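You operate a simulated robot arm through the tools that you are given. There is no shell and no other tool. Be economical: measure what you need, move in short steps, check, and stop when the job is done.

You run a simulated robot arm. Do the job below in one go: nothing can be reset, and whatever is moved stays where it is left.

JOB
Tip the soup jar into the pot on the stove top, cover it and set the air to half.
Fine: the jar goes back, the pot stays where it is; keep the jaw off the hot iron; stove doors stay shut and latched.

The check looks at the end state, three seconds after you hand in, the way a careful person would. Anything else that was tipped, shoved, dropped, spilled or broken makes it a failure. Lids that push on must go on centred and level and be pressed home; caps that screw on are set level and turned clockwise until they are tight.

ROBOT AND FRAMES
A 7-joint arm with a two-finger parallel gripper, fixed in place. Base frame: the origin is at the foot of the arm, x ahead of it, y to its left, z up. Units: m, rad, N and s.
With the tool pointing down near the work surface it reaches from about 0.12 to 0.62 m from the base axis. Its first joint turns from -1.152 to 1.152 rad. Payload 2.4 kg.
The TCP is the grasp point between the finger pads, 0.03 m short of the fingertips. In the tool frame z runs along the fingers and y along their closing line. The gripper opens to 0.094 m. The fingers are 0.028 m wide and 0.01 m thick; the gripper's body (0.05 by 0.096 m) begins 0.055 m behind the TCP.
Orientation is told as [roll, pitch, yaw] about the base's x, y, z axes, in that order, counted from this pose: with the fingers straight down and closing along the base's y, the tool's x points along the base's -x, its y along +y and its z along -z.

CONTROLS
- The arm moves only by the tool jog_arm. Its argument "increments" is one flat list of numbers, 7 for each row, row after row: the opening, from 0 (shut) to 1 (fully open), then the shift along the base's x, y, z in m, then the turn, a rotation vector about the base's x, y, z in rad. In form: [grip, x, y, z, rx, ry, rz, grip, x, y, z, rx, ry, rz, ...]. A call has 1 to 12 rows; each row shifts and turns the commanded pose from where the row before left it. Each row takes 0.2 s and may step no farther than 0.05 m and 0.15 rad from the row before; otherwise, or with a gripper value out of range, the whole call is refused. Where a pose cannot be reached the arm comes as near as it can. A force on the tool above 40 N (or 10 N above the force at the start of the call, whichever is more), or a blocked arm, ends the call early, and 0.2 s more pass. The fingers move at their own pace (about 0.153 m/s each) and stop on an object; they squeeze with about 25 N. The grip force told is the motor's: it shows also when the fingers shut on nothing. Time passes only in rows, and 0.2 s behind the last, so rows that do not move let the fingers close. It gives the time, the measured TCP pose, the force on the tool (base axes), the opening and the grip force at its end, in the units of the frame above (readings bear some noise), and new pictures: "pictures" is both (left out), scene, wrist or none.
- Cameras (640 x 400 px; columns grow to the right, rows downward): "scene" is fixed at [0.0295, 0.4754, 1.4294]; the picture's right is [-0.78, -0.62, 0.00], its down [-0.43, 0.54, -0.72] and it looks along [0.45, -0.56, -0.69] (base axes); focal length 249 px, centre (320, 200). "wrist" rides on the gripper at [0.076, 0.014, -0.102] in the tool frame; the picture's right is [-0.18, 0.98, 0.00], its down [-0.75, -0.14, -0.64] and it looks along [-0.63, -0.12, 0.77] (tool axes); focal length 243 px, centre (320, 200). There is no depth. A picture from a camera that has moved, and an enlarged one, comes with that camera's place and axes in the base frame and with its lens.
- enlarge(camera, box): a new picture of the part [left, top, right, bottom] of that camera's present view, enlarged. The clock stands still meanwhile.
- hand_in(): hands the job in; it is judged then, once.

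Work in short steps. Places have to be worked out from the pictures, the camera data and where the tool is seen: move nearer, look again, correct. Check each grasp and each placing, and mend what went wrong. You have 120 turns and 170 pictures in all, those below and enlarged ones among them. Open the gripper and draw the arm clear of the work before you hand the job in, unless the task says otherwise; then end with one line.

The tools are called after "Request:" as name(argument=value, ...) on one line, values as JSON. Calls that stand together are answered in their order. jog_arm: Moves the arm, as the interface text tells. Its arguments: {"type":"object","properties":{"increments":{"type":"array","items":{"type":"number"}},"pictures":{"type":"string","enum":["both","scene","wrist","none"]}},"required":["increments"]} The other tools are called the same way: enlarge (camera, box) takes an enlarged picture of a part of a camera's view; hand_in () hands the job in.

At the start:

```text
t: 0.0
position: [0.3991, -0.095, 1.1727]
tool_rot: [0.0, 0.001, 0.001]
ft_force: [-0.5, -0.5, 0.3]
finger_gap: 0.094
grasp_force: 0.1
```

scene: 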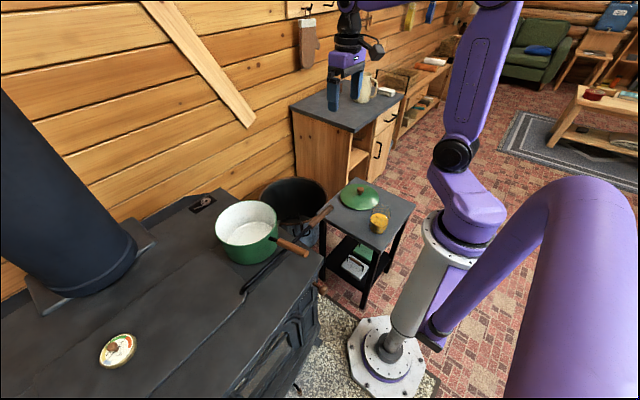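
wrist: 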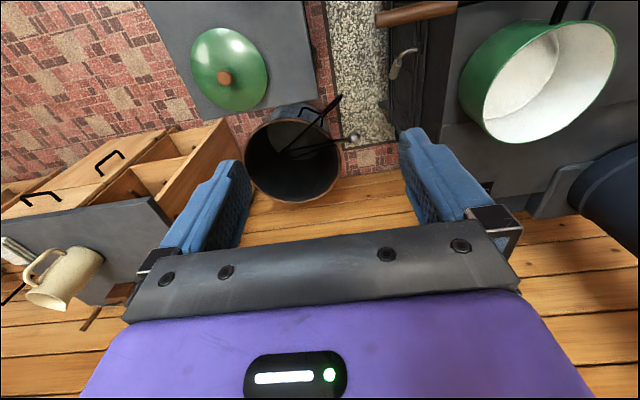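

I begin by looking closely at the stove, the side table and the cabinet to identify jar, lid and air control.

Request:
enlarge(camera="scene", box=[300, 160, 430, 300])

Request:
enlarge(camera="scene", box=[180, 170, 340, 290])

Request:
enlarge(camera="scene", box=[220, 250, 350, 400])

Request:
enlarge(camera="scene", box=[290, 50, 450, 170])

```text
2.86 times, centred on (365, 230) of scene
camera zoom: at [0.0295, 0.4754, 1.4294], right [-0.78, -0.62, 0.0], down [-0.43, 0.54, -0.72], along [0.45, -0.56, -0.69], focal length 712 px, centre (191, 114)
```

zoom: 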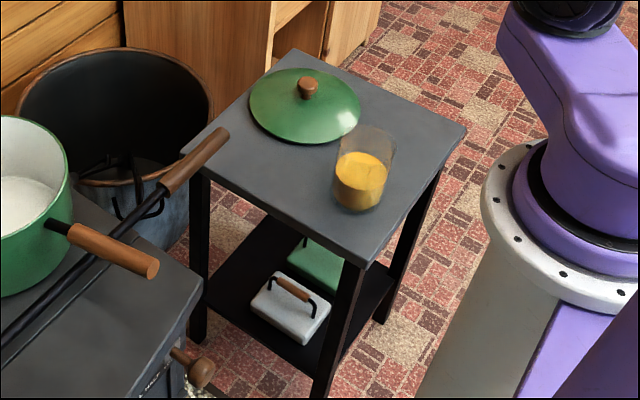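

```text
3.33 times, centred on (260, 230) of scene
camera zoom: at [0.0295, 0.4754, 1.4294], right [-0.78, -0.62, 0.0], down [-0.43, 0.54, -0.72], along [0.45, -0.56, -0.69], focal length 830 px, centre (520, 100)
```

zoom: 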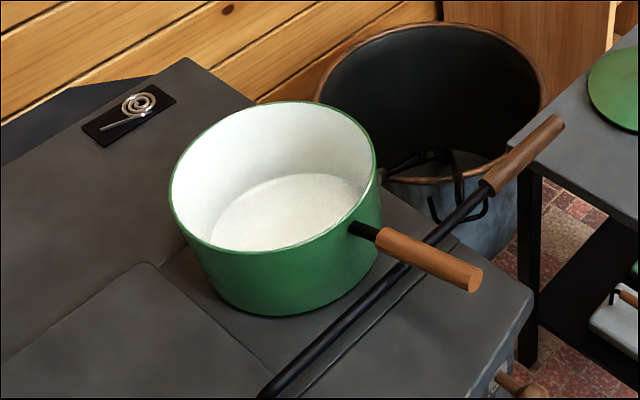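

```text
2.67 times, centred on (285, 325) of scene
camera zoom: at [0.0295, 0.4754, 1.4294], right [-0.78, -0.62, 0.0], down [-0.43, 0.54, -0.72], along [0.45, -0.56, -0.69], focal length 664 px, centre (413, -133)
```

zoom: 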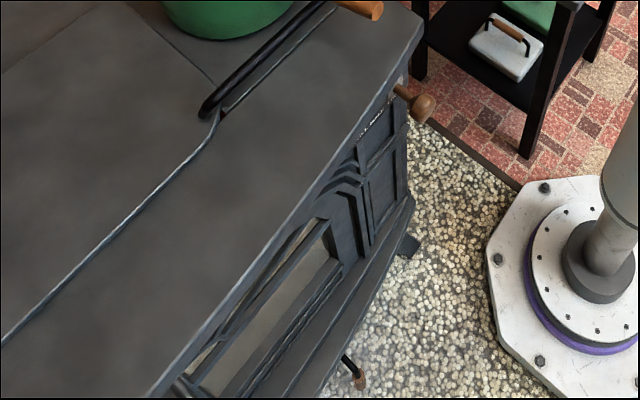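

```text
3.33 times, centred on (370, 110) of scene
camera zoom: at [0.0295, 0.4754, 1.4294], right [-0.78, -0.62, 0.0], down [-0.43, 0.54, -0.72], along [0.45, -0.56, -0.69], focal length 830 px, centre (153, 500)
```

zoom: 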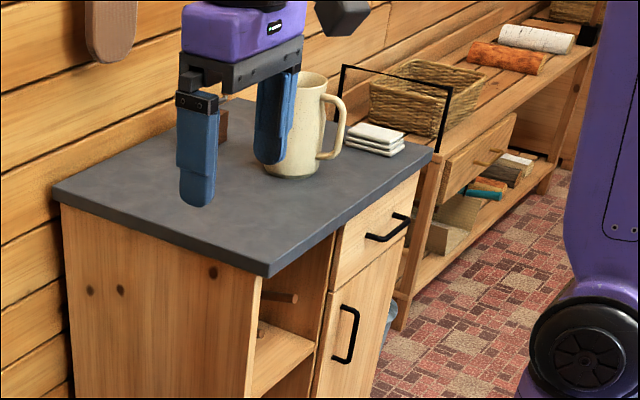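

I see the open jar with soup and the green lid on the side table (z≈0.6), and I triangulate the pot rim to be near [0.48, 0.24, 0.885]. I take a closer look for the air control.

Request:
enlarge(camera="wrist", box=[330, 0, 490, 120])

Request:
enlarge(camera="scene", box=[270, 260, 350, 320])

Request:
enlarge(camera="scene", box=[180, 190, 230, 220])

```text
3.33 times, centred on (410, 60) of wrist
camera zoom: at [0.3221, -0.0805, 1.2746], right [0.18, 0.98, 0.0], down [0.75, -0.14, 0.64], along [0.63, -0.12, -0.77], focal length 809 px, centre (20, 667)
```

zoom: 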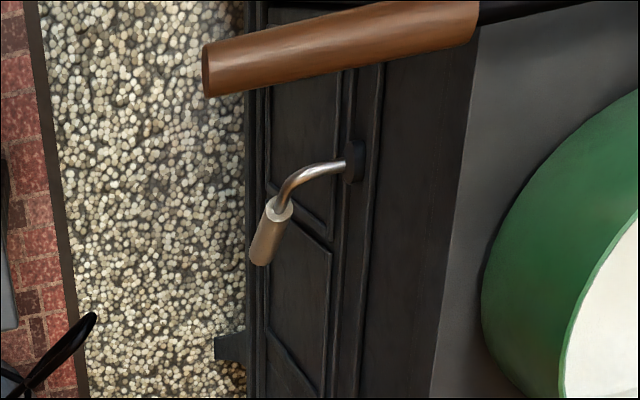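

```text
6.67 times, centred on (310, 290) of scene
camera zoom: at [0.0295, 0.4754, 1.4294], right [-0.78, -0.62, 0.0], down [-0.43, 0.54, -0.72], along [0.45, -0.56, -0.69], focal length 1660 px, centre (387, -400)
```

zoom: 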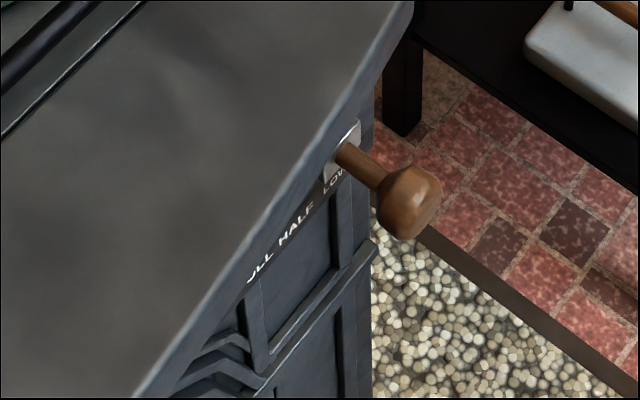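

```text
12.80 times, centred on (205, 205) of scene
camera zoom: at [0.0295, 0.4754, 1.4294], right [-0.78, -0.62, 0.0], down [-0.43, 0.54, -0.72], along [0.45, -0.56, -0.69], focal length 3188 px, centre (1792, 136)
```

zoom: 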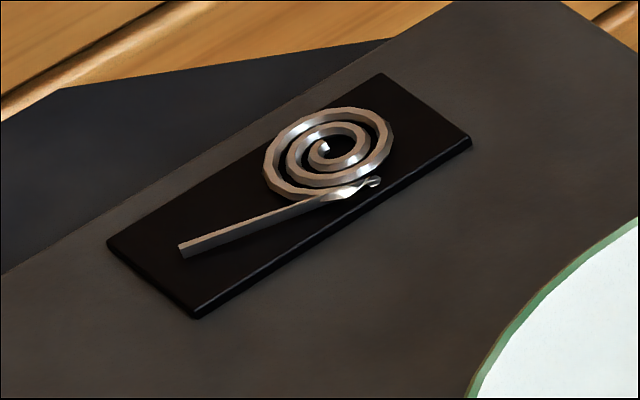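

The front slider with the wooden knob reads FULL/HALF/LOW and stands at LOW; the latch handle on the stove's side must be left alone. I move the arm toward the jar for a closer measurement.

Request:
jog_arm(increments=[1, -0.03, -0.01, -0.04, 0, 0, -0.1, 1, -0.03, -0.01, -0.04, 0, 0, -0.1, 1, -0.03, -0.01, -0.04, 0, 0, -0.1, 1, -0.03, -0.01, -0.04, 0, 0, -0.1, 1, -0.03, -0.01, -0.04, 0, 0, -0.1, 1, -0.02, -0.01, -0.04, 0, 0, -0.1, 1, 0, 0, 0, 0, 0, -0.077])

```text
refused: row 1 steps farther than a row can; nothing moved
```

The steps were slightly too long; I shorten them.

Request:
jog_arm(increments=[1, -0.03, -0.01, -0.035, 0, 0, -0.1, 1, -0.03, -0.01, -0.035, 0, 0, -0.1, 1, -0.03, -0.01, -0.035, 0, 0, -0.1, 1, -0.03, -0.01, -0.035, 0, 0, -0.1, 1, -0.03, -0.01, -0.035, 0, 0, -0.1, 1, -0.02, -0.01, -0.035, 0, 0, -0.1, 1, 0, 0, -0.03, 0, 0, -0.077])

```text
t: 1.6
position: [0.2647, -0.1624, 0.9415]
tool_rot: [-0.002, 0.001, -0.679]
ft_force: [0.7, -0.6, 0.8]
finger_gap: 0.094
grasp_force: 0.1
out of reach, approached as far as the arm can: row 5, 6, 7
camera wrist: at [0.2158, -0.103, 1.0446], right [0.76, 0.65, 0.0], down [0.5, -0.58, 0.64], along [0.42, -0.49, -0.77], focal length 243 px, centre (320, 200)
```

scene: 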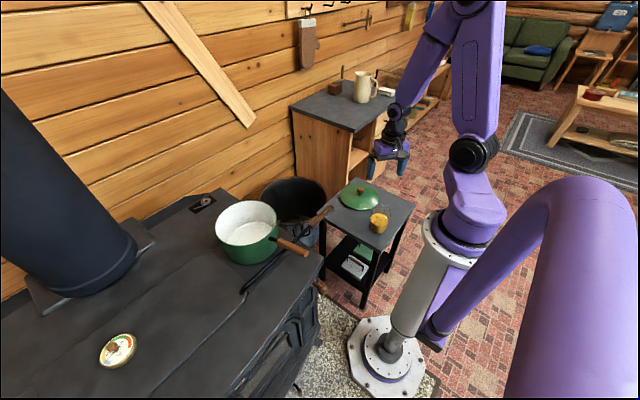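
wrist: 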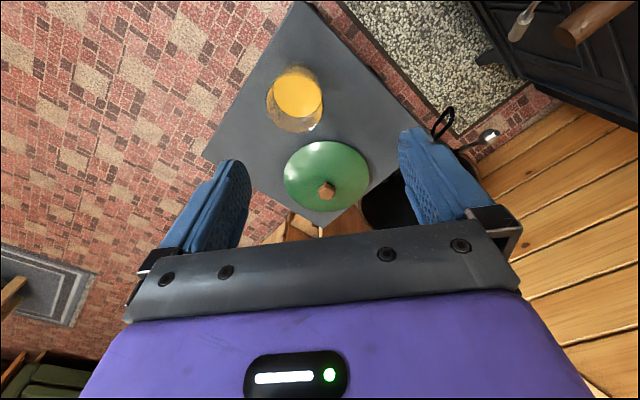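

The jar is visible in the wrist view; I enlarge it to measure its size and place.

Request:
enlarge(camera="wrist", box=[200, 40, 400, 240])

Request:
enlarge(camera="scene", box=[330, 170, 410, 250])

```text
2.00 times, centred on (300, 140) of wrist
camera zoom: at [0.2158, -0.103, 1.0446], right [0.76, 0.65, 0.0], down [0.5, -0.58, 0.64], along [0.42, -0.49, -0.77], focal length 485 px, centre (360, 320)
```

zoom: 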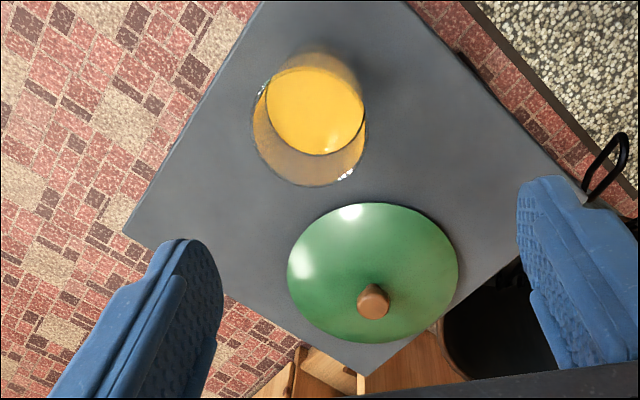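

```text
5.00 times, centred on (370, 210) of scene
camera zoom: at [0.0295, 0.4754, 1.4294], right [-0.78, -0.62, 0.0], down [-0.43, 0.54, -0.72], along [0.45, -0.56, -0.69], focal length 1245 px, centre (70, 150)
```

zoom: 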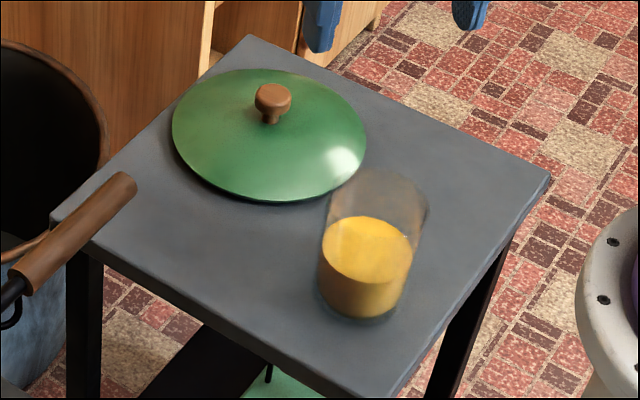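

The jar is about 0.08 m across and 0.1 m tall, standing at roughly [0.266, -0.219]. I go over it tool-down at z≈0.80 and look again before straddling it.

Request:
jog_arm(increments=[1, 0.0, -0.02, -0.04, 0, 0, 0, 1, 0, -0.02, -0.04, 0, 0, 0, 1, 0, -0.016, -0.04, 0, 0, 0, 1, 0, 0, 0, 0, 0, 0])

```text
t: 2.6
position: [0.2662, -0.2191, 0.8219]
tool_rot: [0.0, -0.002, -0.678]
ft_force: [-0.2, 0.8, -1.1]
finger_gap: 0.0939
grasp_force: 0.1
camera wrist: at [0.2156, -0.1594, 0.9245], right [0.76, 0.65, 0.0], down [0.5, -0.58, 0.64], along [0.42, -0.49, -0.77], focal length 243 px, centre (320, 200)
```

scene: 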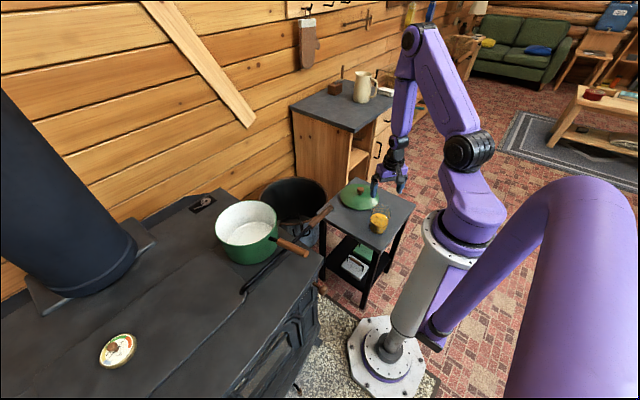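
wrist: 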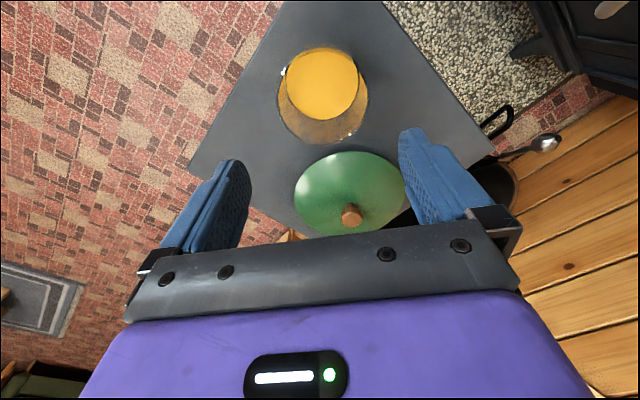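

The jar lies about 3 mm off my finger centre line along the closing direction. I correct and descend to just above the rim for a finer look.

Request:
jog_arm(increments=[1, 0.002, 0.002, -0.04, 0, 0, 0, 1, 0, 0, -0.025, 0, 0, 0, 1, 0, 0, 0, 0, 0, 0], pictures="wrist")

Request:
enlarge(camera="scene", box=[330, 150, 430, 250])

```text
t: 3.4
position: [0.269, -0.2166, 0.755]
tool_rot: [0.001, -0.001, -0.676]
ft_force: [-0.7, -0.1, -0.3]
finger_gap: 0.0937
grasp_force: 0.1
camera wrist: at [0.2183, -0.1577, 0.8587], right [0.76, 0.65, 0.0], down [0.5, -0.58, 0.64], along [0.42, -0.49, -0.77], focal length 243 px, centre (320, 200)
```

wrist: 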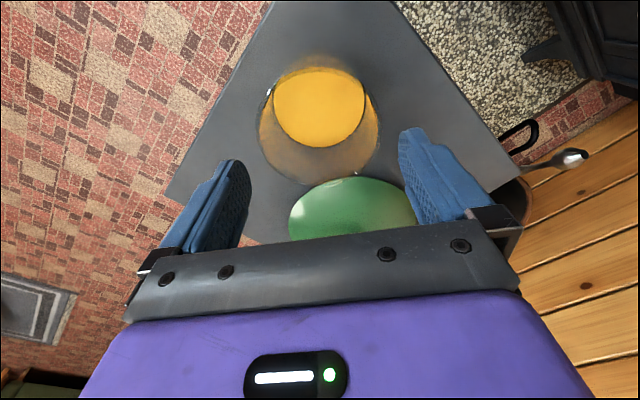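

```text
4.00 times, centred on (380, 200) of scene
camera zoom: at [0.0295, 0.4754, 1.4294], right [-0.78, -0.62, 0.0], down [-0.43, 0.54, -0.72], along [0.45, -0.56, -0.69], focal length 996 px, centre (80, 200)
```

zoom: 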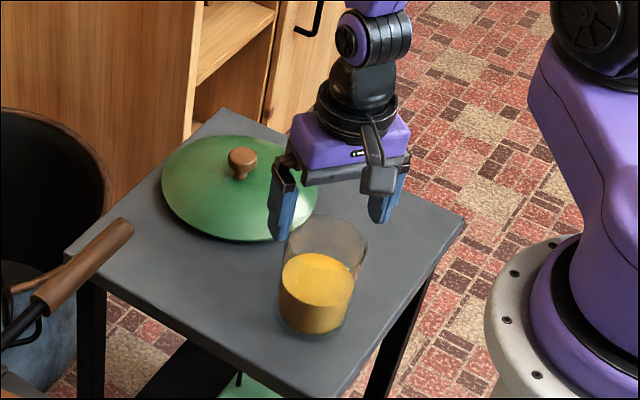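

The jar is centred between the fingers within about a millimetre. I lower to z≈0.70 with the fingers straddling it and begin tilting the hand outward about the grasp point.

Request:
jog_arm(increments=[1, -0.005, 0.004, -0.025, 0, 0, 0, 1, -0.006, 0.005, -0.03, 0, 0, 0, 1, 0, 0, 0, -0.0754, -0.0934, 0, 1, 0, 0, 0, -0.0754, -0.0934, 0, 1, 0, 0, 0, -0.0754, -0.0934, 0, 1, 0, 0, 0, -0.0754, -0.0934, 0])

```text
t: 4.8
position: [0.2577, -0.2072, 0.7017]
tool_rot: [-0.001, -0.481, -0.676]
ft_force: [0.2, -0.4, 0.3]
finger_gap: 0.0941
grasp_force: 0.1
camera wrist: at [0.1765, -0.1235, 0.7572], right [0.74, 0.66, 0.08], down [0.2, -0.34, 0.92], along [0.64, -0.67, -0.39], focal length 243 px, centre (320, 200)
```

scene: 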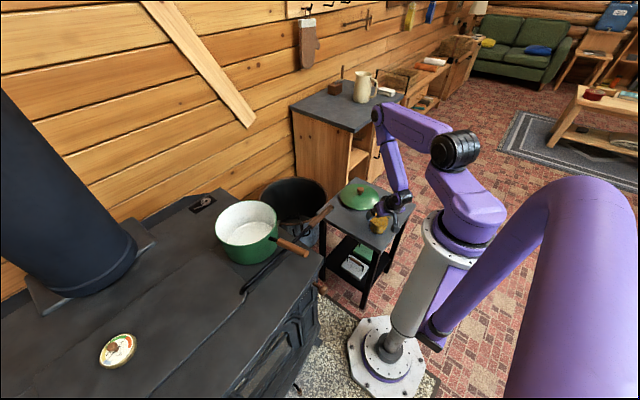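
wrist: 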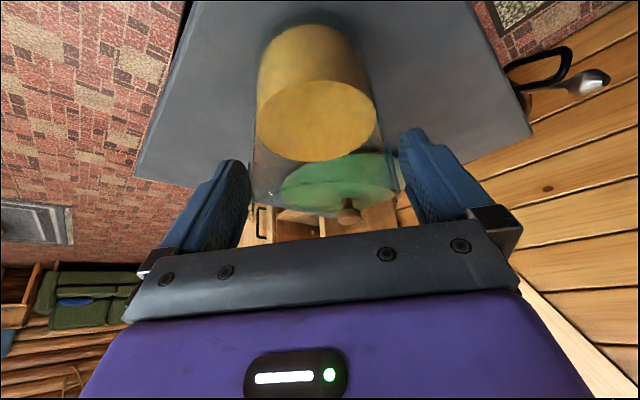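

The jar is still centred and untouched. I continue tilting to about 62° and then lower to z≈0.665.

Request:
jog_arm(increments=[1, 0, 0, 0, -0.0754, -0.0934, 0, 1, 0, 0, 0, -0.0754, -0.0934, 0, 1, 0, 0, 0, -0.0754, -0.0934, 0, 1, 0, 0, 0, -0.0754, -0.0934, 0, 1, 0, 0, 0, -0.0754, -0.0934, 0])

```text
t: 6.0
position: [0.2592, -0.21, 0.7041]
tool_rot: [0.0, -1.081, -0.679]
ft_force: [-0.5, -0.9, 0.6]
finger_gap: 0.094
grasp_force: 0.1
camera wrist: at [0.1694, -0.1186, 0.6844], right [0.69, 0.71, 0.16], down [-0.25, 0.02, 0.97], along [0.68, -0.7, 0.2], focal length 243 px, centre (320, 200)
```

scene: 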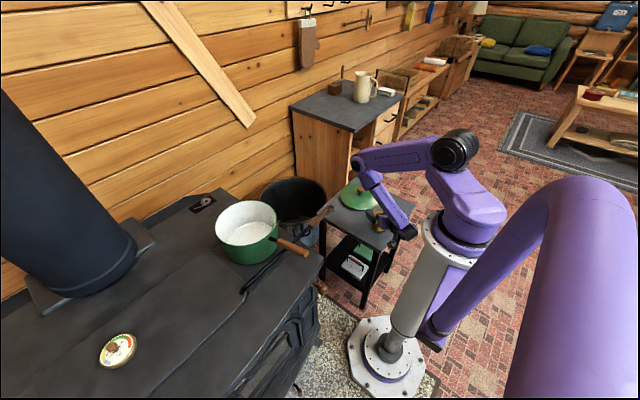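
wrist: 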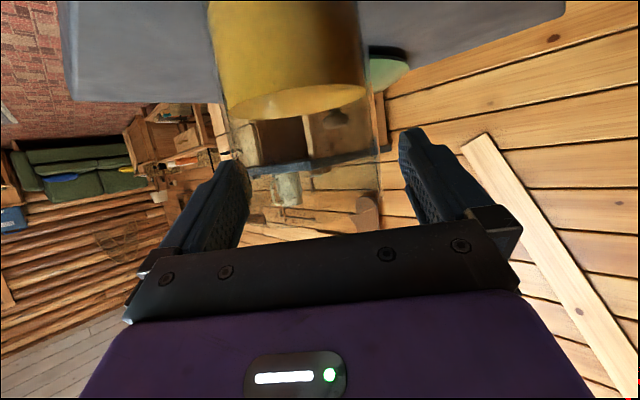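

The hand is tilted 62° and the jar is still clear between the fingers. I lower to z≈0.668 for the grasp.

Request:
jog_arm(increments=[1, 0, 0, -0.018, 0, 0, 0, 1, 0, 0, -0.018, 0, 0, 0, 1, 0, 0, 0, 0, 0, 0])

Request:
enlarge(camera="scene", box=[330, 160, 430, 260])

```text
t: 6.8
position: [0.2571, -0.2065, 0.6648]
tool_rot: [-0.001, -1.081, -0.677]
ft_force: [0.2, 0.2, 0.1]
finger_gap: 0.0941
grasp_force: 0.1
camera wrist: at [0.1678, -0.1166, 0.6464], right [0.69, 0.71, 0.16], down [-0.25, 0.02, 0.97], along [0.68, -0.7, 0.2], focal length 243 px, centre (320, 200)
```

scene: 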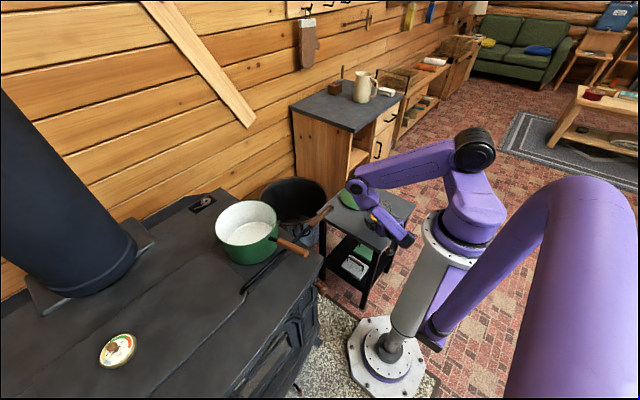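
wrist: 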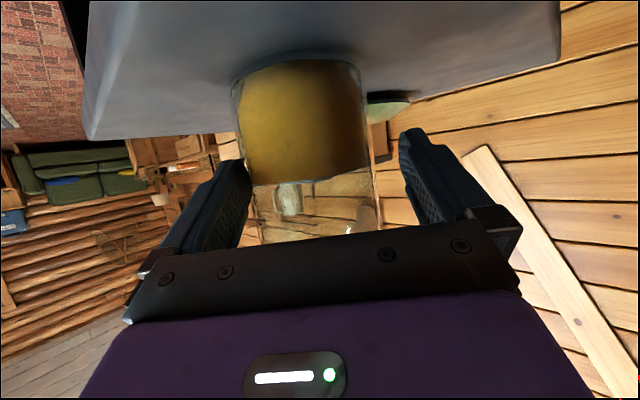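

```text
4.00 times, centred on (380, 210) of scene
camera zoom: at [0.0295, 0.4755, 1.4294], right [-0.78, -0.62, 0.0], down [-0.43, 0.54, -0.72], along [0.45, -0.56, -0.69], focal length 996 px, centre (80, 160)
```

zoom: 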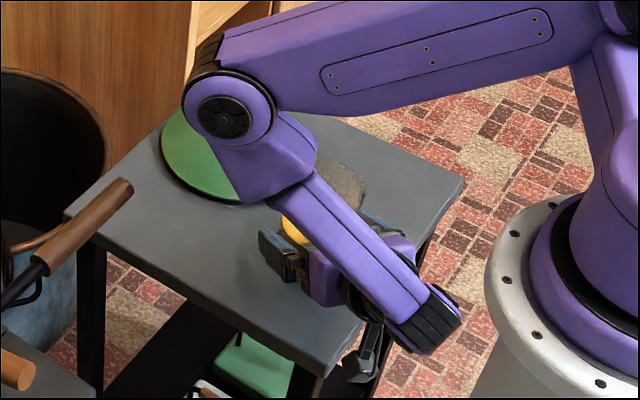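

In this view the jar seems a little left of the finger centre line; I enlarge to judge the gaps before closing.

Request:
enlarge(camera="wrist", box=[200, 40, 440, 260])

```text
1.82 times, centred on (320, 150) of wrist
camera zoom: at [0.1678, -0.1166, 0.6464], right [0.69, 0.71, 0.16], down [-0.25, 0.02, 0.97], along [0.68, -0.7, 0.2], focal length 441 px, centre (320, 291)
```

zoom: 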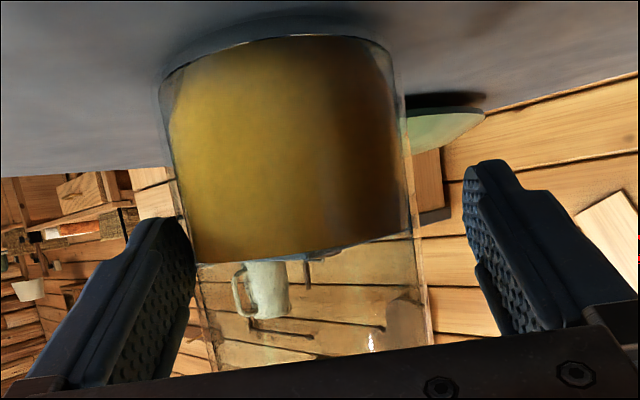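

The jar is about 3 mm to the left of the pads' middle at grasp height. I shift that much and close the fingers.

Request:
jog_arm(increments=[1, -0.002, -0.0023, 0, 0, 0, 0, 1, 0, 0, 0, 0, 0, 0, 0.8, 0, 0, 0, 0, 0, 0, 0.6, 0, 0, 0, 0, 0, 0, 0.6, 0, 0, 0, 0, 0, 0], pictures="wrist")

```text
t: 8.0
position: [0.2548, -0.2096, 0.6666]
tool_rot: [-0.006, -1.08, -0.673]
ft_force: [-2.8, 0.2, 0.9]
finger_gap: 0.0756
grasp_force: 25.3
camera wrist: at [0.1656, -0.119, 0.6469], right [0.68, 0.71, 0.16], down [-0.25, 0.02, 0.97], along [0.68, -0.7, 0.2], focal length 243 px, centre (320, 200)
```

wrist: 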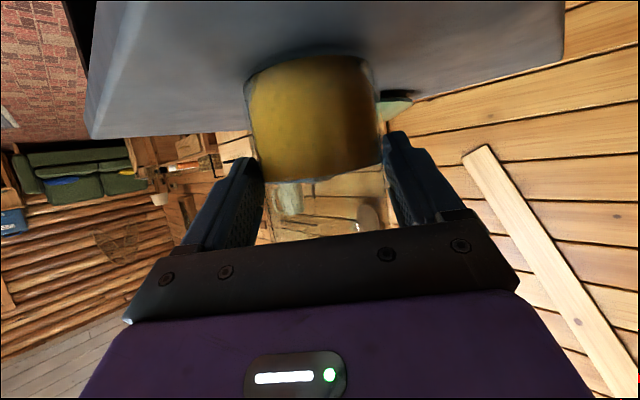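

The jar is held (gap 0.0756 m, 25 N). I lift it straight up slowly and check that it comes along.

Request:
jog_arm(increments=[0.55, 0, 0, 0.01, 0, 0, 0, 0.55, 0, 0, 0.02, 0, 0, 0, 0.55, 0, 0, 0.025, 0, 0, 0, 0.55, 0, 0, 0.025, 0, 0, 0, 0.55, 0, 0, 0.01, 0, 0, 0])

```text
t: 9.2
position: [0.2555, -0.2097, 0.7566]
tool_rot: [-0.004, -1.079, -0.674]
ft_force: [0.7, -0.8, -5.0]
finger_gap: 0.0755
grasp_force: 25.0
camera wrist: at [0.1658, -0.119, 0.7376], right [0.68, 0.71, 0.16], down [-0.25, 0.02, 0.97], along [0.68, -0.7, 0.2], focal length 243 px, centre (320, 200)
```

scene: 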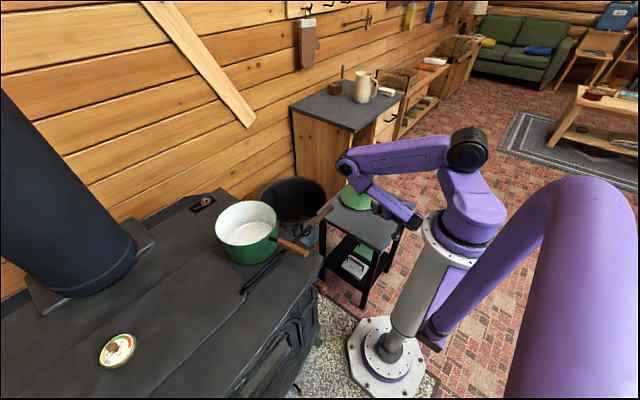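
wrist: 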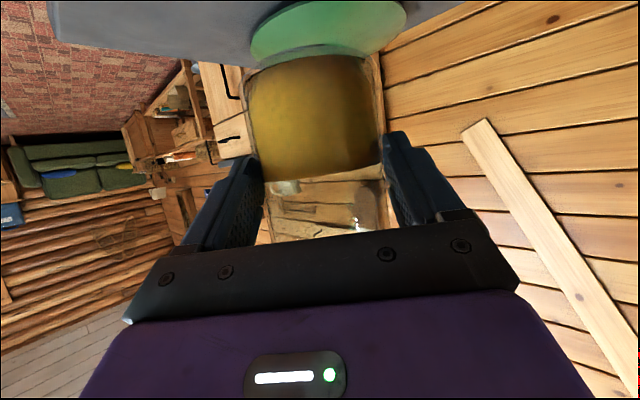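

The jar is lifted (about 5 N) and steady. I carry it upward and outward toward z≈1.0 at about -20°, keeping it upright.

Request:
jog_arm(increments=[0.55, 0.01, 0.005, 0.02, 0, 0, 0.02, 0.55, 0.018, 0.009, 0.03, 0, 0, 0.04, 0.55, 0.018, 0.009, 0.03, 0, 0, 0.045, 0.55, 0.018, 0.009, 0.03, 0, 0, 0.045, 0.55, 0.018, 0.009, 0.03, 0, 0, 0.045, 0.55, 0.018, 0.009, 0.03, 0, 0, 0.045, 0.55, 0.018, 0.009, 0.03, 0, 0, 0.045, 0.55, 0.018, 0.009, 0.03, 0, 0, 0.04, 0.55, 0.01, 0.005, 0.02, 0, 0, 0.02], pictures="scene")

```text
t: 11.2
position: [0.4301, -0.1295, 0.9741]
tool_rot: [-0.004, -1.079, -0.329]
ft_force: [0.2, 0.7, -5.3]
finger_gap: 0.0754
grasp_force: 25.0
out of reach, approached as far as the arm can: row 4, 5, 6, 7
```

scene: 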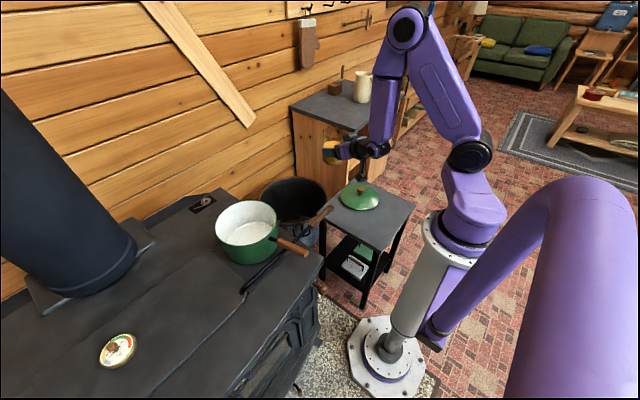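

The jar is upright and clear. I swing toward the pot in an arc at z≈1.02, stopping short of the pot.

Request:
jog_arm(increments=[0.55, 0.0195, 0.0215, 0.0125, 0, 0, 0.06, 0.55, 0.0195, 0.0215, 0.0125, 0, 0, 0.06, 0.55, 0.0195, 0.0215, 0.0125, 0, 0, 0.06, 0.55, 0.0195, 0.0215, 0.0125, 0, 0, 0.06, 0.55, 0.004, 0.0295, 0, 0, 0, 0.07, 0.55, 0.004, 0.0295, 0, 0, 0, 0.07, 0.55, 0.004, 0.0295, 0, 0, 0, 0.07, 0.55, 0.004, 0.0295, 0, 0, 0, 0.07])

```text
t: 13.0
position: [0.5238, 0.0759, 1.0265]
tool_rot: [-0.005, -1.079, 0.193]
ft_force: [-0.3, 1.0, -5.2]
finger_gap: 0.0755
grasp_force: 25.3
camera wrist: at [0.3969, 0.0658, 1.0065], right [-0.1, 0.98, 0.16], down [-0.18, -0.18, 0.97], along [0.98, 0.07, 0.2], focal length 243 px, centre (320, 200)
```

scene: 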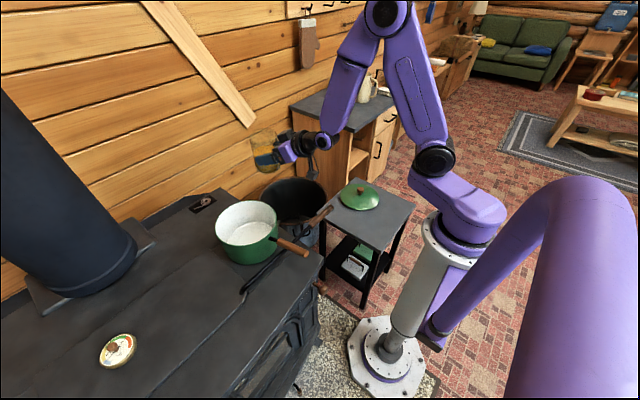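
wrist: 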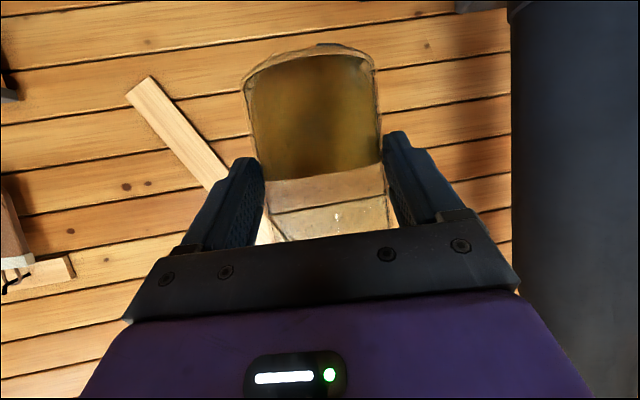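

The pot centre is near [0.482, 0.244]; I bring the jar above it (slightly to the -y side) while levelling the hand, which leans the jar back only 28°, well under its spill angle.

Request:
jog_arm(increments=[0.55, -0.005, 0.036, -0.002, 0.027, -0.117, 0.064, 0.55, -0.005, 0.036, -0.004, 0.034, -0.115, 0.064, 0.55, -0.005, 0.036, -0.006, 0.0415, -0.1126, 0.064, 0.55, -0.005, 0.036, -0.006, 0.0486, -0.11, 0.064, 0.55, 0, 0, 0, 0, 0, 0])

Request:
enlarge(camera="scene", box=[180, 120, 340, 280])

```text
t: 14.2
position: [0.5024, 0.2188, 1.0085]
tool_rot: [0.12, -1.559, 0.325]
ft_force: [-0.7, 0.7, -4.4]
finger_gap: 0.0754
grasp_force: 25.0
camera wrist: at [0.4033, 0.1881, 0.9322], right [-0.42, 0.89, 0.19], down [-0.51, -0.4, 0.76], along [0.75, 0.22, 0.62], focal length 243 px, centre (320, 200)
```

scene: 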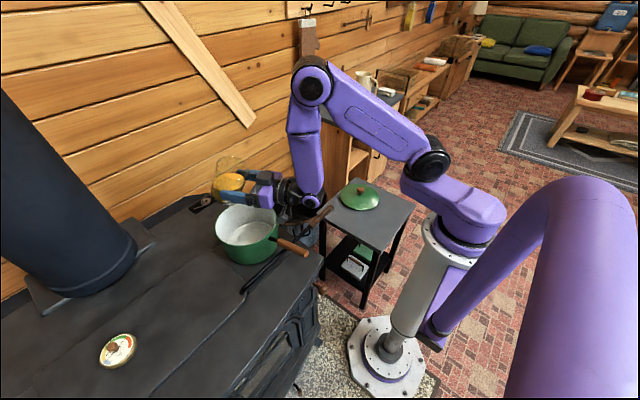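
wrist: 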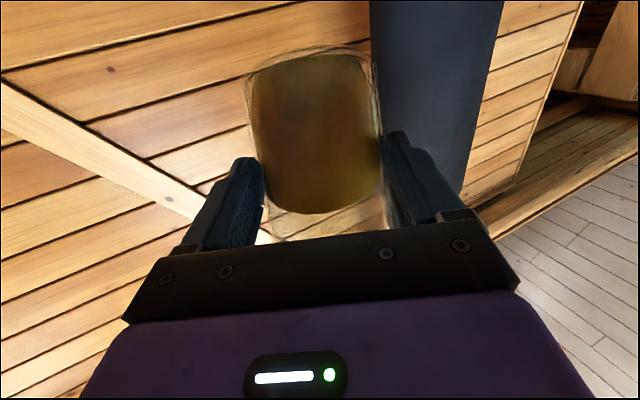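

```text
2.50 times, centred on (260, 200) of scene
camera zoom: at [0.0296, 0.4755, 1.4294], right [-0.78, -0.62, 0.0], down [-0.43, 0.54, -0.72], along [0.45, -0.56, -0.69], focal length 623 px, centre (470, 200)
```

zoom: 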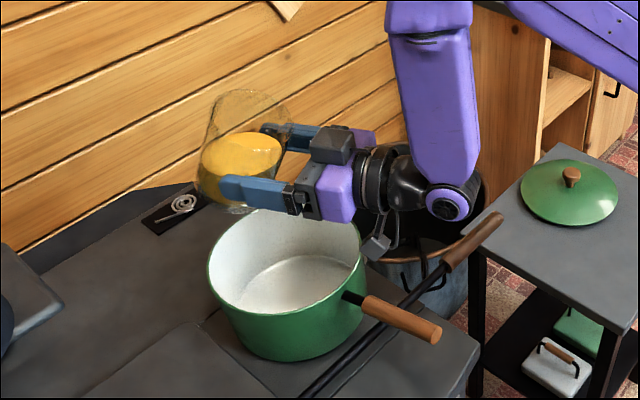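

The jar is above the pot's far/-y half, upright enough. I start rolling the hand so the mouth goes toward +y, first 40° to check direction and reach.

Request:
jog_arm(increments=[0.55, 0, 0, 0, -0.1264, -0.0602, 0, 0.55, 0, 0, 0, -0.1264, -0.0602, 0, 0.55, 0, 0, 0, -0.1264, -0.0602, 0, 0.55, 0, 0, 0, -0.1264, -0.0602, 0, 0.55, 0, 0, 0, -0.1264, -0.0602, 0], pictures="none")

Request:
enlarge(camera="scene", box=[180, 120, 340, 280])

```text
t: 15.4
position: [0.5048, 0.2186, 1.0067]
tool_rot: [-1.558, -0.868, 1.998]
ft_force: [-0.2, 0.8, -4.7]
finger_gap: 0.0753
grasp_force: 25.0
```

```text
2.50 times, centred on (260, 200) of scene
camera zoom: at [0.0296, 0.4755, 1.4294], right [-0.78, -0.62, 0.0], down [-0.43, 0.54, -0.72], along [0.45, -0.56, -0.69], focal length 623 px, centre (470, 200)
```

zoom: 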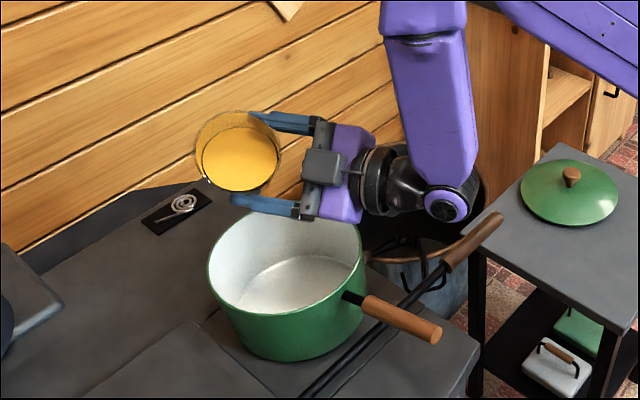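

The roll works and the lip sits above the pot interior; the jar turns out to be held nearer the fingertips, so I draw back 1.5 cm radially and continue rolling slowly.

Request:
jog_arm(increments=[0.55, -0.007, -0.0033, 0, 0, 0, 0, 0.55, -0.0065, -0.0032, 0, 0, 0, 0, 0.55, 0, 0, 0, -0.0722, -0.0344, 0, 0.55, 0, 0, 0, -0.0722, -0.0344, 0, 0.55, 0, 0, 0, -0.0722, -0.0344, 0, 0.55, 0, 0, 0, -0.0722, -0.0344, 0, 0.55, 0, 0, 0, -0.0722, -0.0344, 0], pictures="none")

Request:
enlarge(camera="scene", box=[180, 120, 340, 280])

```text
t: 17.0
position: [0.4905, 0.2142, 1.0071]
tool_rot: [-1.566, -0.473, 2.004]
ft_force: [0.7, 0.1, -3.1]
finger_gap: 0.0755
grasp_force: 25.2
```

```text
2.50 times, centred on (260, 200) of scene
camera zoom: at [0.0296, 0.4755, 1.4294], right [-0.78, -0.62, 0.0], down [-0.43, 0.54, -0.72], along [0.45, -0.56, -0.69], focal length 623 px, centre (470, 200)
```

zoom: 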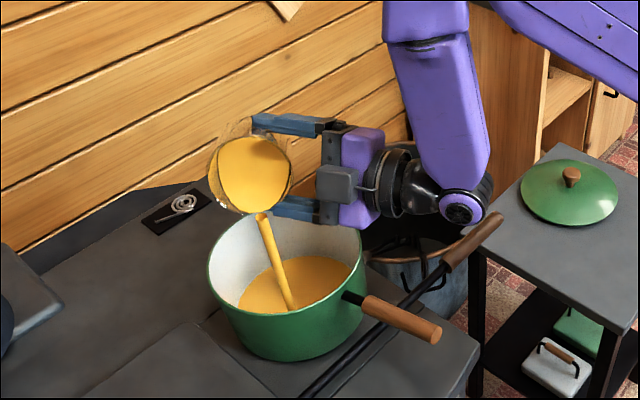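

The soup streams cleanly into the pot. I keep rolling slowly to empty the jar.

Request:
jog_arm(increments=[0.55, 0, 0, 0, -0.0722, -0.0344, 0, 0.55, 0, 0, 0, -0.0722, -0.0344, 0, 0.55, 0, 0, 0, -0.0722, -0.0344, 0, 0.55, 0, 0, 0, -0.0722, -0.0344, 0, 0.55, 0, 0, 0, -0.0722, -0.0344, 0, 0.55, 0, 0, 0, -0.0722, -0.0344, 0, 0.55, 0, 0, 0, -0.0722, -0.0344, 0], pictures="none")

Request:
enlarge(camera="scene", box=[180, 120, 340, 280])

```text
t: 18.6
position: [0.4899, 0.2133, 1.0068]
tool_rot: [-1.572, 0.09, 2.005]
ft_force: [-0.4, -0.3, -2.6]
finger_gap: 0.0752
grasp_force: 24.7
```

```text
2.50 times, centred on (260, 200) of scene
camera zoom: at [0.0296, 0.4755, 1.4294], right [-0.78, -0.62, 0.0], down [-0.43, 0.54, -0.72], along [0.45, -0.56, -0.69], focal length 623 px, centre (470, 200)
```

zoom: 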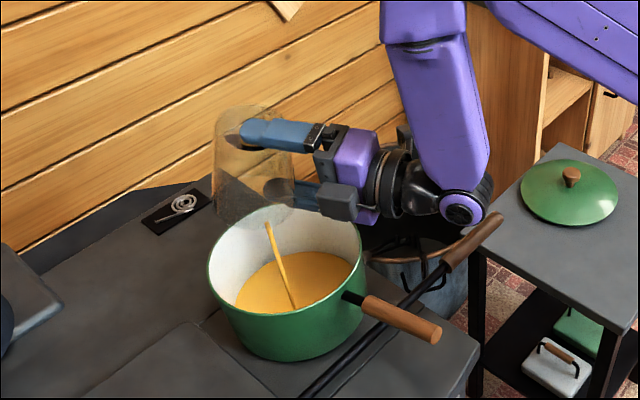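

Nearly empty; I roll further and hold a couple of seconds to let it drain.

Request:
jog_arm(increments=[0.55, 0, 0, 0, -0.0903, -0.043, 0, 0.55, 0, 0, 0, -0.0903, -0.043, 0, 0.55, 0, 0, 0, -0.0903, -0.043, 0, 0.55, 0, 0, 0, -0.0903, -0.043, 0, 0.55, 0, 0, 0, 0, 0, 0, 0.55, 0, 0, 0, 0, 0, 0, 0.55, 0, 0, 0, 0, 0, 0, 0.55, 0, 0, 0, 0, 0, 0, 0.55, 0, 0, 0, 0, 0, 0, 0.55, 0, 0, 0, 0, 0, 0, 0.55, 0, 0, 0, 0, 0, 0, 0.55, 0, 0, 0, 0, 0, 0], pictures="none")

Request:
enlarge(camera="scene", box=[180, 120, 340, 280])

```text
t: 21.2
position: [0.4906, 0.2121, 1.0081]
tool_rot: [-1.577, 0.489, 2.004]
ft_force: [1.4, 0.6, -2.4]
finger_gap: 0.0752
grasp_force: 24.8
```

```text
2.50 times, centred on (260, 200) of scene
camera zoom: at [0.0296, 0.4755, 1.4294], right [-0.78, -0.62, 0.0], down [-0.43, 0.54, -0.72], along [0.45, -0.56, -0.69], focal length 623 px, centre (470, 200)
```

zoom: 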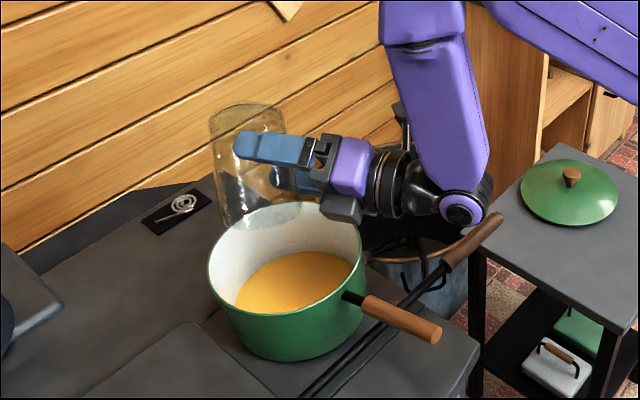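

The jar is empty and the soup lies in the pot. I wait a moment longer, then roll the jar back upright.

Request:
jog_arm(increments=[0.55, 0, 0, 0, 0, 0, 0, 0.55, 0, 0, 0, 0, 0, 0, 0.55, 0, 0, 0.01, 0.1264, 0.0602, 0, 0.55, 0, 0, 0.01, 0.1264, 0.0602, 0, 0.55, 0, 0, 0, 0.1264, 0.0602, 0, 0.55, 0, 0, 0, 0.1264, 0.0602, 0, 0.55, 0, 0, 0, 0.1264, 0.0602, 0, 0.55, 0, 0, 0, 0.1264, 0.0602, 0, 0.55, 0, 0, 0, 0.1264, 0.0602, 0, 0.55, 0, 0, 0, 0.1264, 0.0602, 0], pictures="none")

Request:
jog_arm(increments=[0.55, 0, 0, 0, 0.1264, 0.0602, 0, 0.55, 0, 0, 0, 0.1264, 0.0602, 0, 0.55, 0, 0, 0, 0.1264, 0.0602, 0, 0.55, 0, 0, 0, 0.1264, 0.0602, 0, 0.55, 0, 0, 0, 0.1264, 0.0602, 0, 0.55, 0, 0, 0, 0.1264, 0.0602, 0, 0.55, 0, 0, 0, 0.0903, 0.043, 0])

```text
t: 23.4
position: [0.4903, 0.2134, 1.0276]
tool_rot: [-1.563, -0.636, 2.002]
ft_force: [0.0, 0.7, -3.1]
finger_gap: 0.075
grasp_force: 25.3
```

```text
t: 25.0
position: [0.491, 0.2127, 1.0268]
tool_rot: [0.322, -1.561, 0.123]
ft_force: [-0.5, 1.1, -2.9]
finger_gap: 0.0755
grasp_force: 24.9
camera wrist: at [0.3906, 0.1818, 0.9517], right [-0.42, 0.89, 0.19], down [-0.51, -0.4, 0.76], along [0.75, 0.22, 0.62], focal length 243 px, centre (320, 200)
```

scene: 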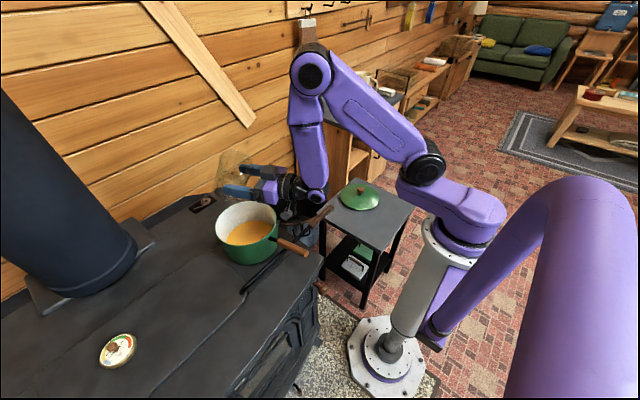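
wrist: 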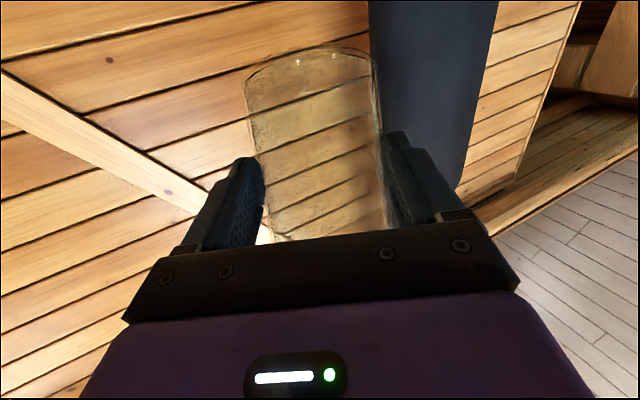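

Upright again, with the grasp unchanged. I retrace the way back, undoing the levelling first.

Request:
jog_arm(increments=[0.55, 0.008, -0.034, 0, -0.0486, 0.11, -0.064, 0.55, 0.008, -0.034, 0, -0.0415, 0.1126, -0.064, 0.55, 0.008, -0.034, 0, -0.034, 0.115, -0.064, 0.55, 0.008, -0.034, 0, -0.027, 0.117, -0.064, 0.55, -0.004, -0.0295, 0, 0, 0, -0.07, 0.55, -0.004, -0.0295, 0, 0, 0, -0.07, 0.55, -0.004, -0.0295, 0, 0, 0, -0.07, 0.55, -0.004, -0.0295, 0, 0, 0, -0.07], pictures="none")

Request:
jog_arm(increments=[0.55, -0.0195, -0.0215, -0.0125, 0, 0, -0.06, 0.55, -0.0195, -0.0215, -0.0125, 0, 0, -0.06, 0.55, -0.0195, -0.0215, -0.0125, 0, 0, -0.06, 0.55, -0.0195, -0.0215, -0.0125, 0, 0, -0.06, 0.55, -0.02, -0.01, -0.03, 0, 0, -0.043, 0.55, -0.02, -0.01, -0.03, 0, 0, -0.043, 0.55, -0.02, -0.01, -0.03, 0, 0, -0.043, 0.55, -0.02, -0.01, -0.03, 0, 0, -0.043])

```text
t: 26.8
position: [0.5073, -0.0417, 1.0261]
tool_rot: [-0.004, -1.08, -0.091]
ft_force: [-1.1, 0.6, -2.5]
finger_gap: 0.0753
grasp_force: 24.1
```

```text
t: 28.6
position: [0.3526, -0.1659, 0.8555]
tool_rot: [-0.002, -1.081, -0.503]
ft_force: [-0.8, 0.4, -0.8]
finger_gap: 0.0753
grasp_force: 25.3
out of reach, approached as far as the arm can: row 5
camera wrist: at [0.249, -0.0915, 0.8359], right [0.55, 0.82, 0.16], down [-0.25, -0.02, 0.97], along [0.8, -0.57, 0.2], focal length 243 px, centre (320, 200)
```

scene: 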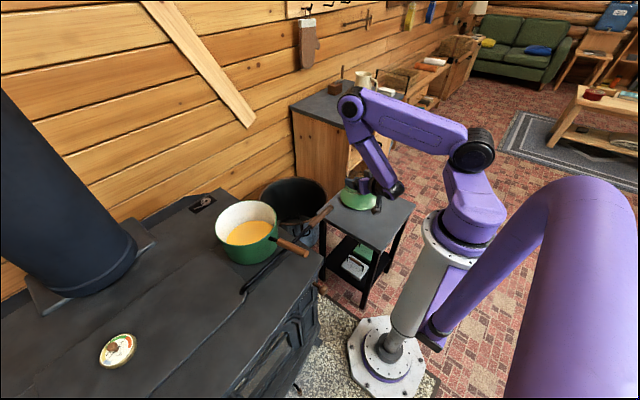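
wrist: 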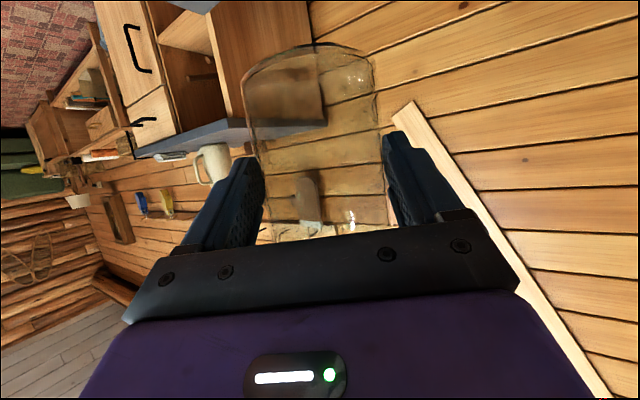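

Next I bring the jar back to the hover point above its place.

Request:
jog_arm(increments=[0.55, -0.0243, -0.011, -0.0247, 0, 0, -0.043, 0.55, -0.0243, -0.011, -0.0247, 0, 0, -0.043, 0.55, -0.0243, -0.011, -0.0247, 0, 0, -0.043, 0.55, -0.0243, -0.011, -0.0247, 0, 0, -0.043, 0.55, 0, 0, 0, 0, 0, 0], pictures="none")

Request:
jog_arm(increments=[0.55, 0, 0, 0, 0, 0, 0])

```text
t: 29.8
position: [0.2572, -0.2096, 0.7569]
tool_rot: [-0.002, -1.08, -0.676]
ft_force: [0.2, -0.9, -2.1]
finger_gap: 0.0755
grasp_force: 24.4
```

```text
t: 30.2
position: [0.2579, -0.2107, 0.7571]
tool_rot: [-0.004, -1.081, -0.673]
ft_force: [-0.2, 0.3, -2.2]
finger_gap: 0.0752
grasp_force: 24.5
camera wrist: at [0.1672, -0.1195, 0.7378], right [0.68, 0.71, 0.16], down [-0.25, 0.02, 0.97], along [0.69, -0.7, 0.2], focal length 243 px, centre (320, 200)
```

scene: 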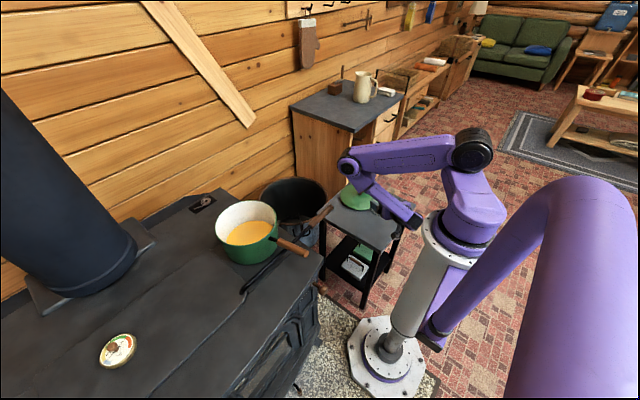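
wrist: 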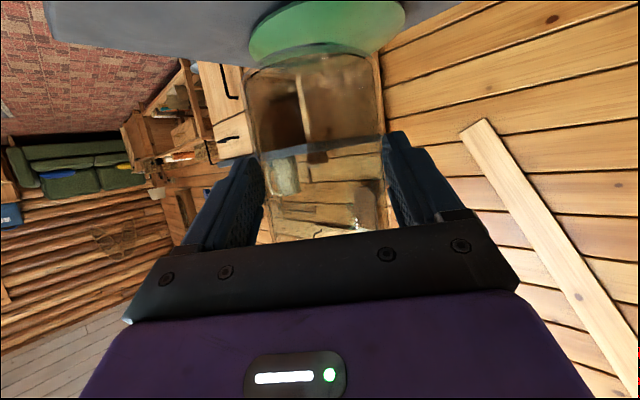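

Back within about 2 mm of the pickup point. I lower gently toward the table and watch the force.

Request:
jog_arm(increments=[0.55, -0.001, 0.0005, -0.03, 0, 0, 0, 0.55, -0.001, 0.0005, -0.03, 0, 0, 0, 0.55, 0, 0, -0.02, 0, 0, 0, 0.55, 0, 0, -0.006, 0, 0, 0, 0.55, 0, 0, 0, 0, 0, 0], pictures="wrist")

```text
t: 31.4
position: [0.255, -0.208, 0.6709]
tool_rot: [-0.004, -1.081, -0.673]
ft_force: [-0.1, 0.9, -2.0]
finger_gap: 0.0752
grasp_force: 25.1
camera wrist: at [0.1647, -0.1184, 0.6508], right [0.68, 0.71, 0.16], down [-0.25, 0.02, 0.97], along [0.69, -0.7, 0.2], focal length 243 px, centre (320, 200)
```

wrist: 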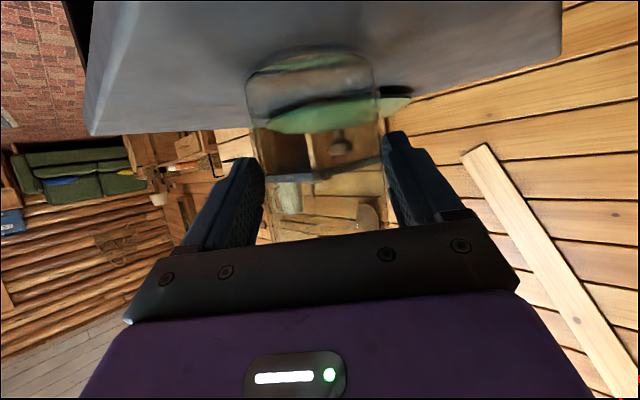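

Still carrying the jar's weight; I lower in 1–2 mm steps until contact.

Request:
jog_arm(increments=[0.55, 0, 0, -0.002, 0, 0, 0, 0.55, 0, 0, -0.0015, 0, 0, 0, 0.55, 0, 0, 0, 0, 0, 0], pictures="none")

```text
t: 32.2
position: [0.2551, -0.2089, 0.6681]
tool_rot: [-0.005, -1.083, -0.672]
ft_force: [-0.9, 1.8, 7.6]
finger_gap: 0.0751
grasp_force: 25.3
```

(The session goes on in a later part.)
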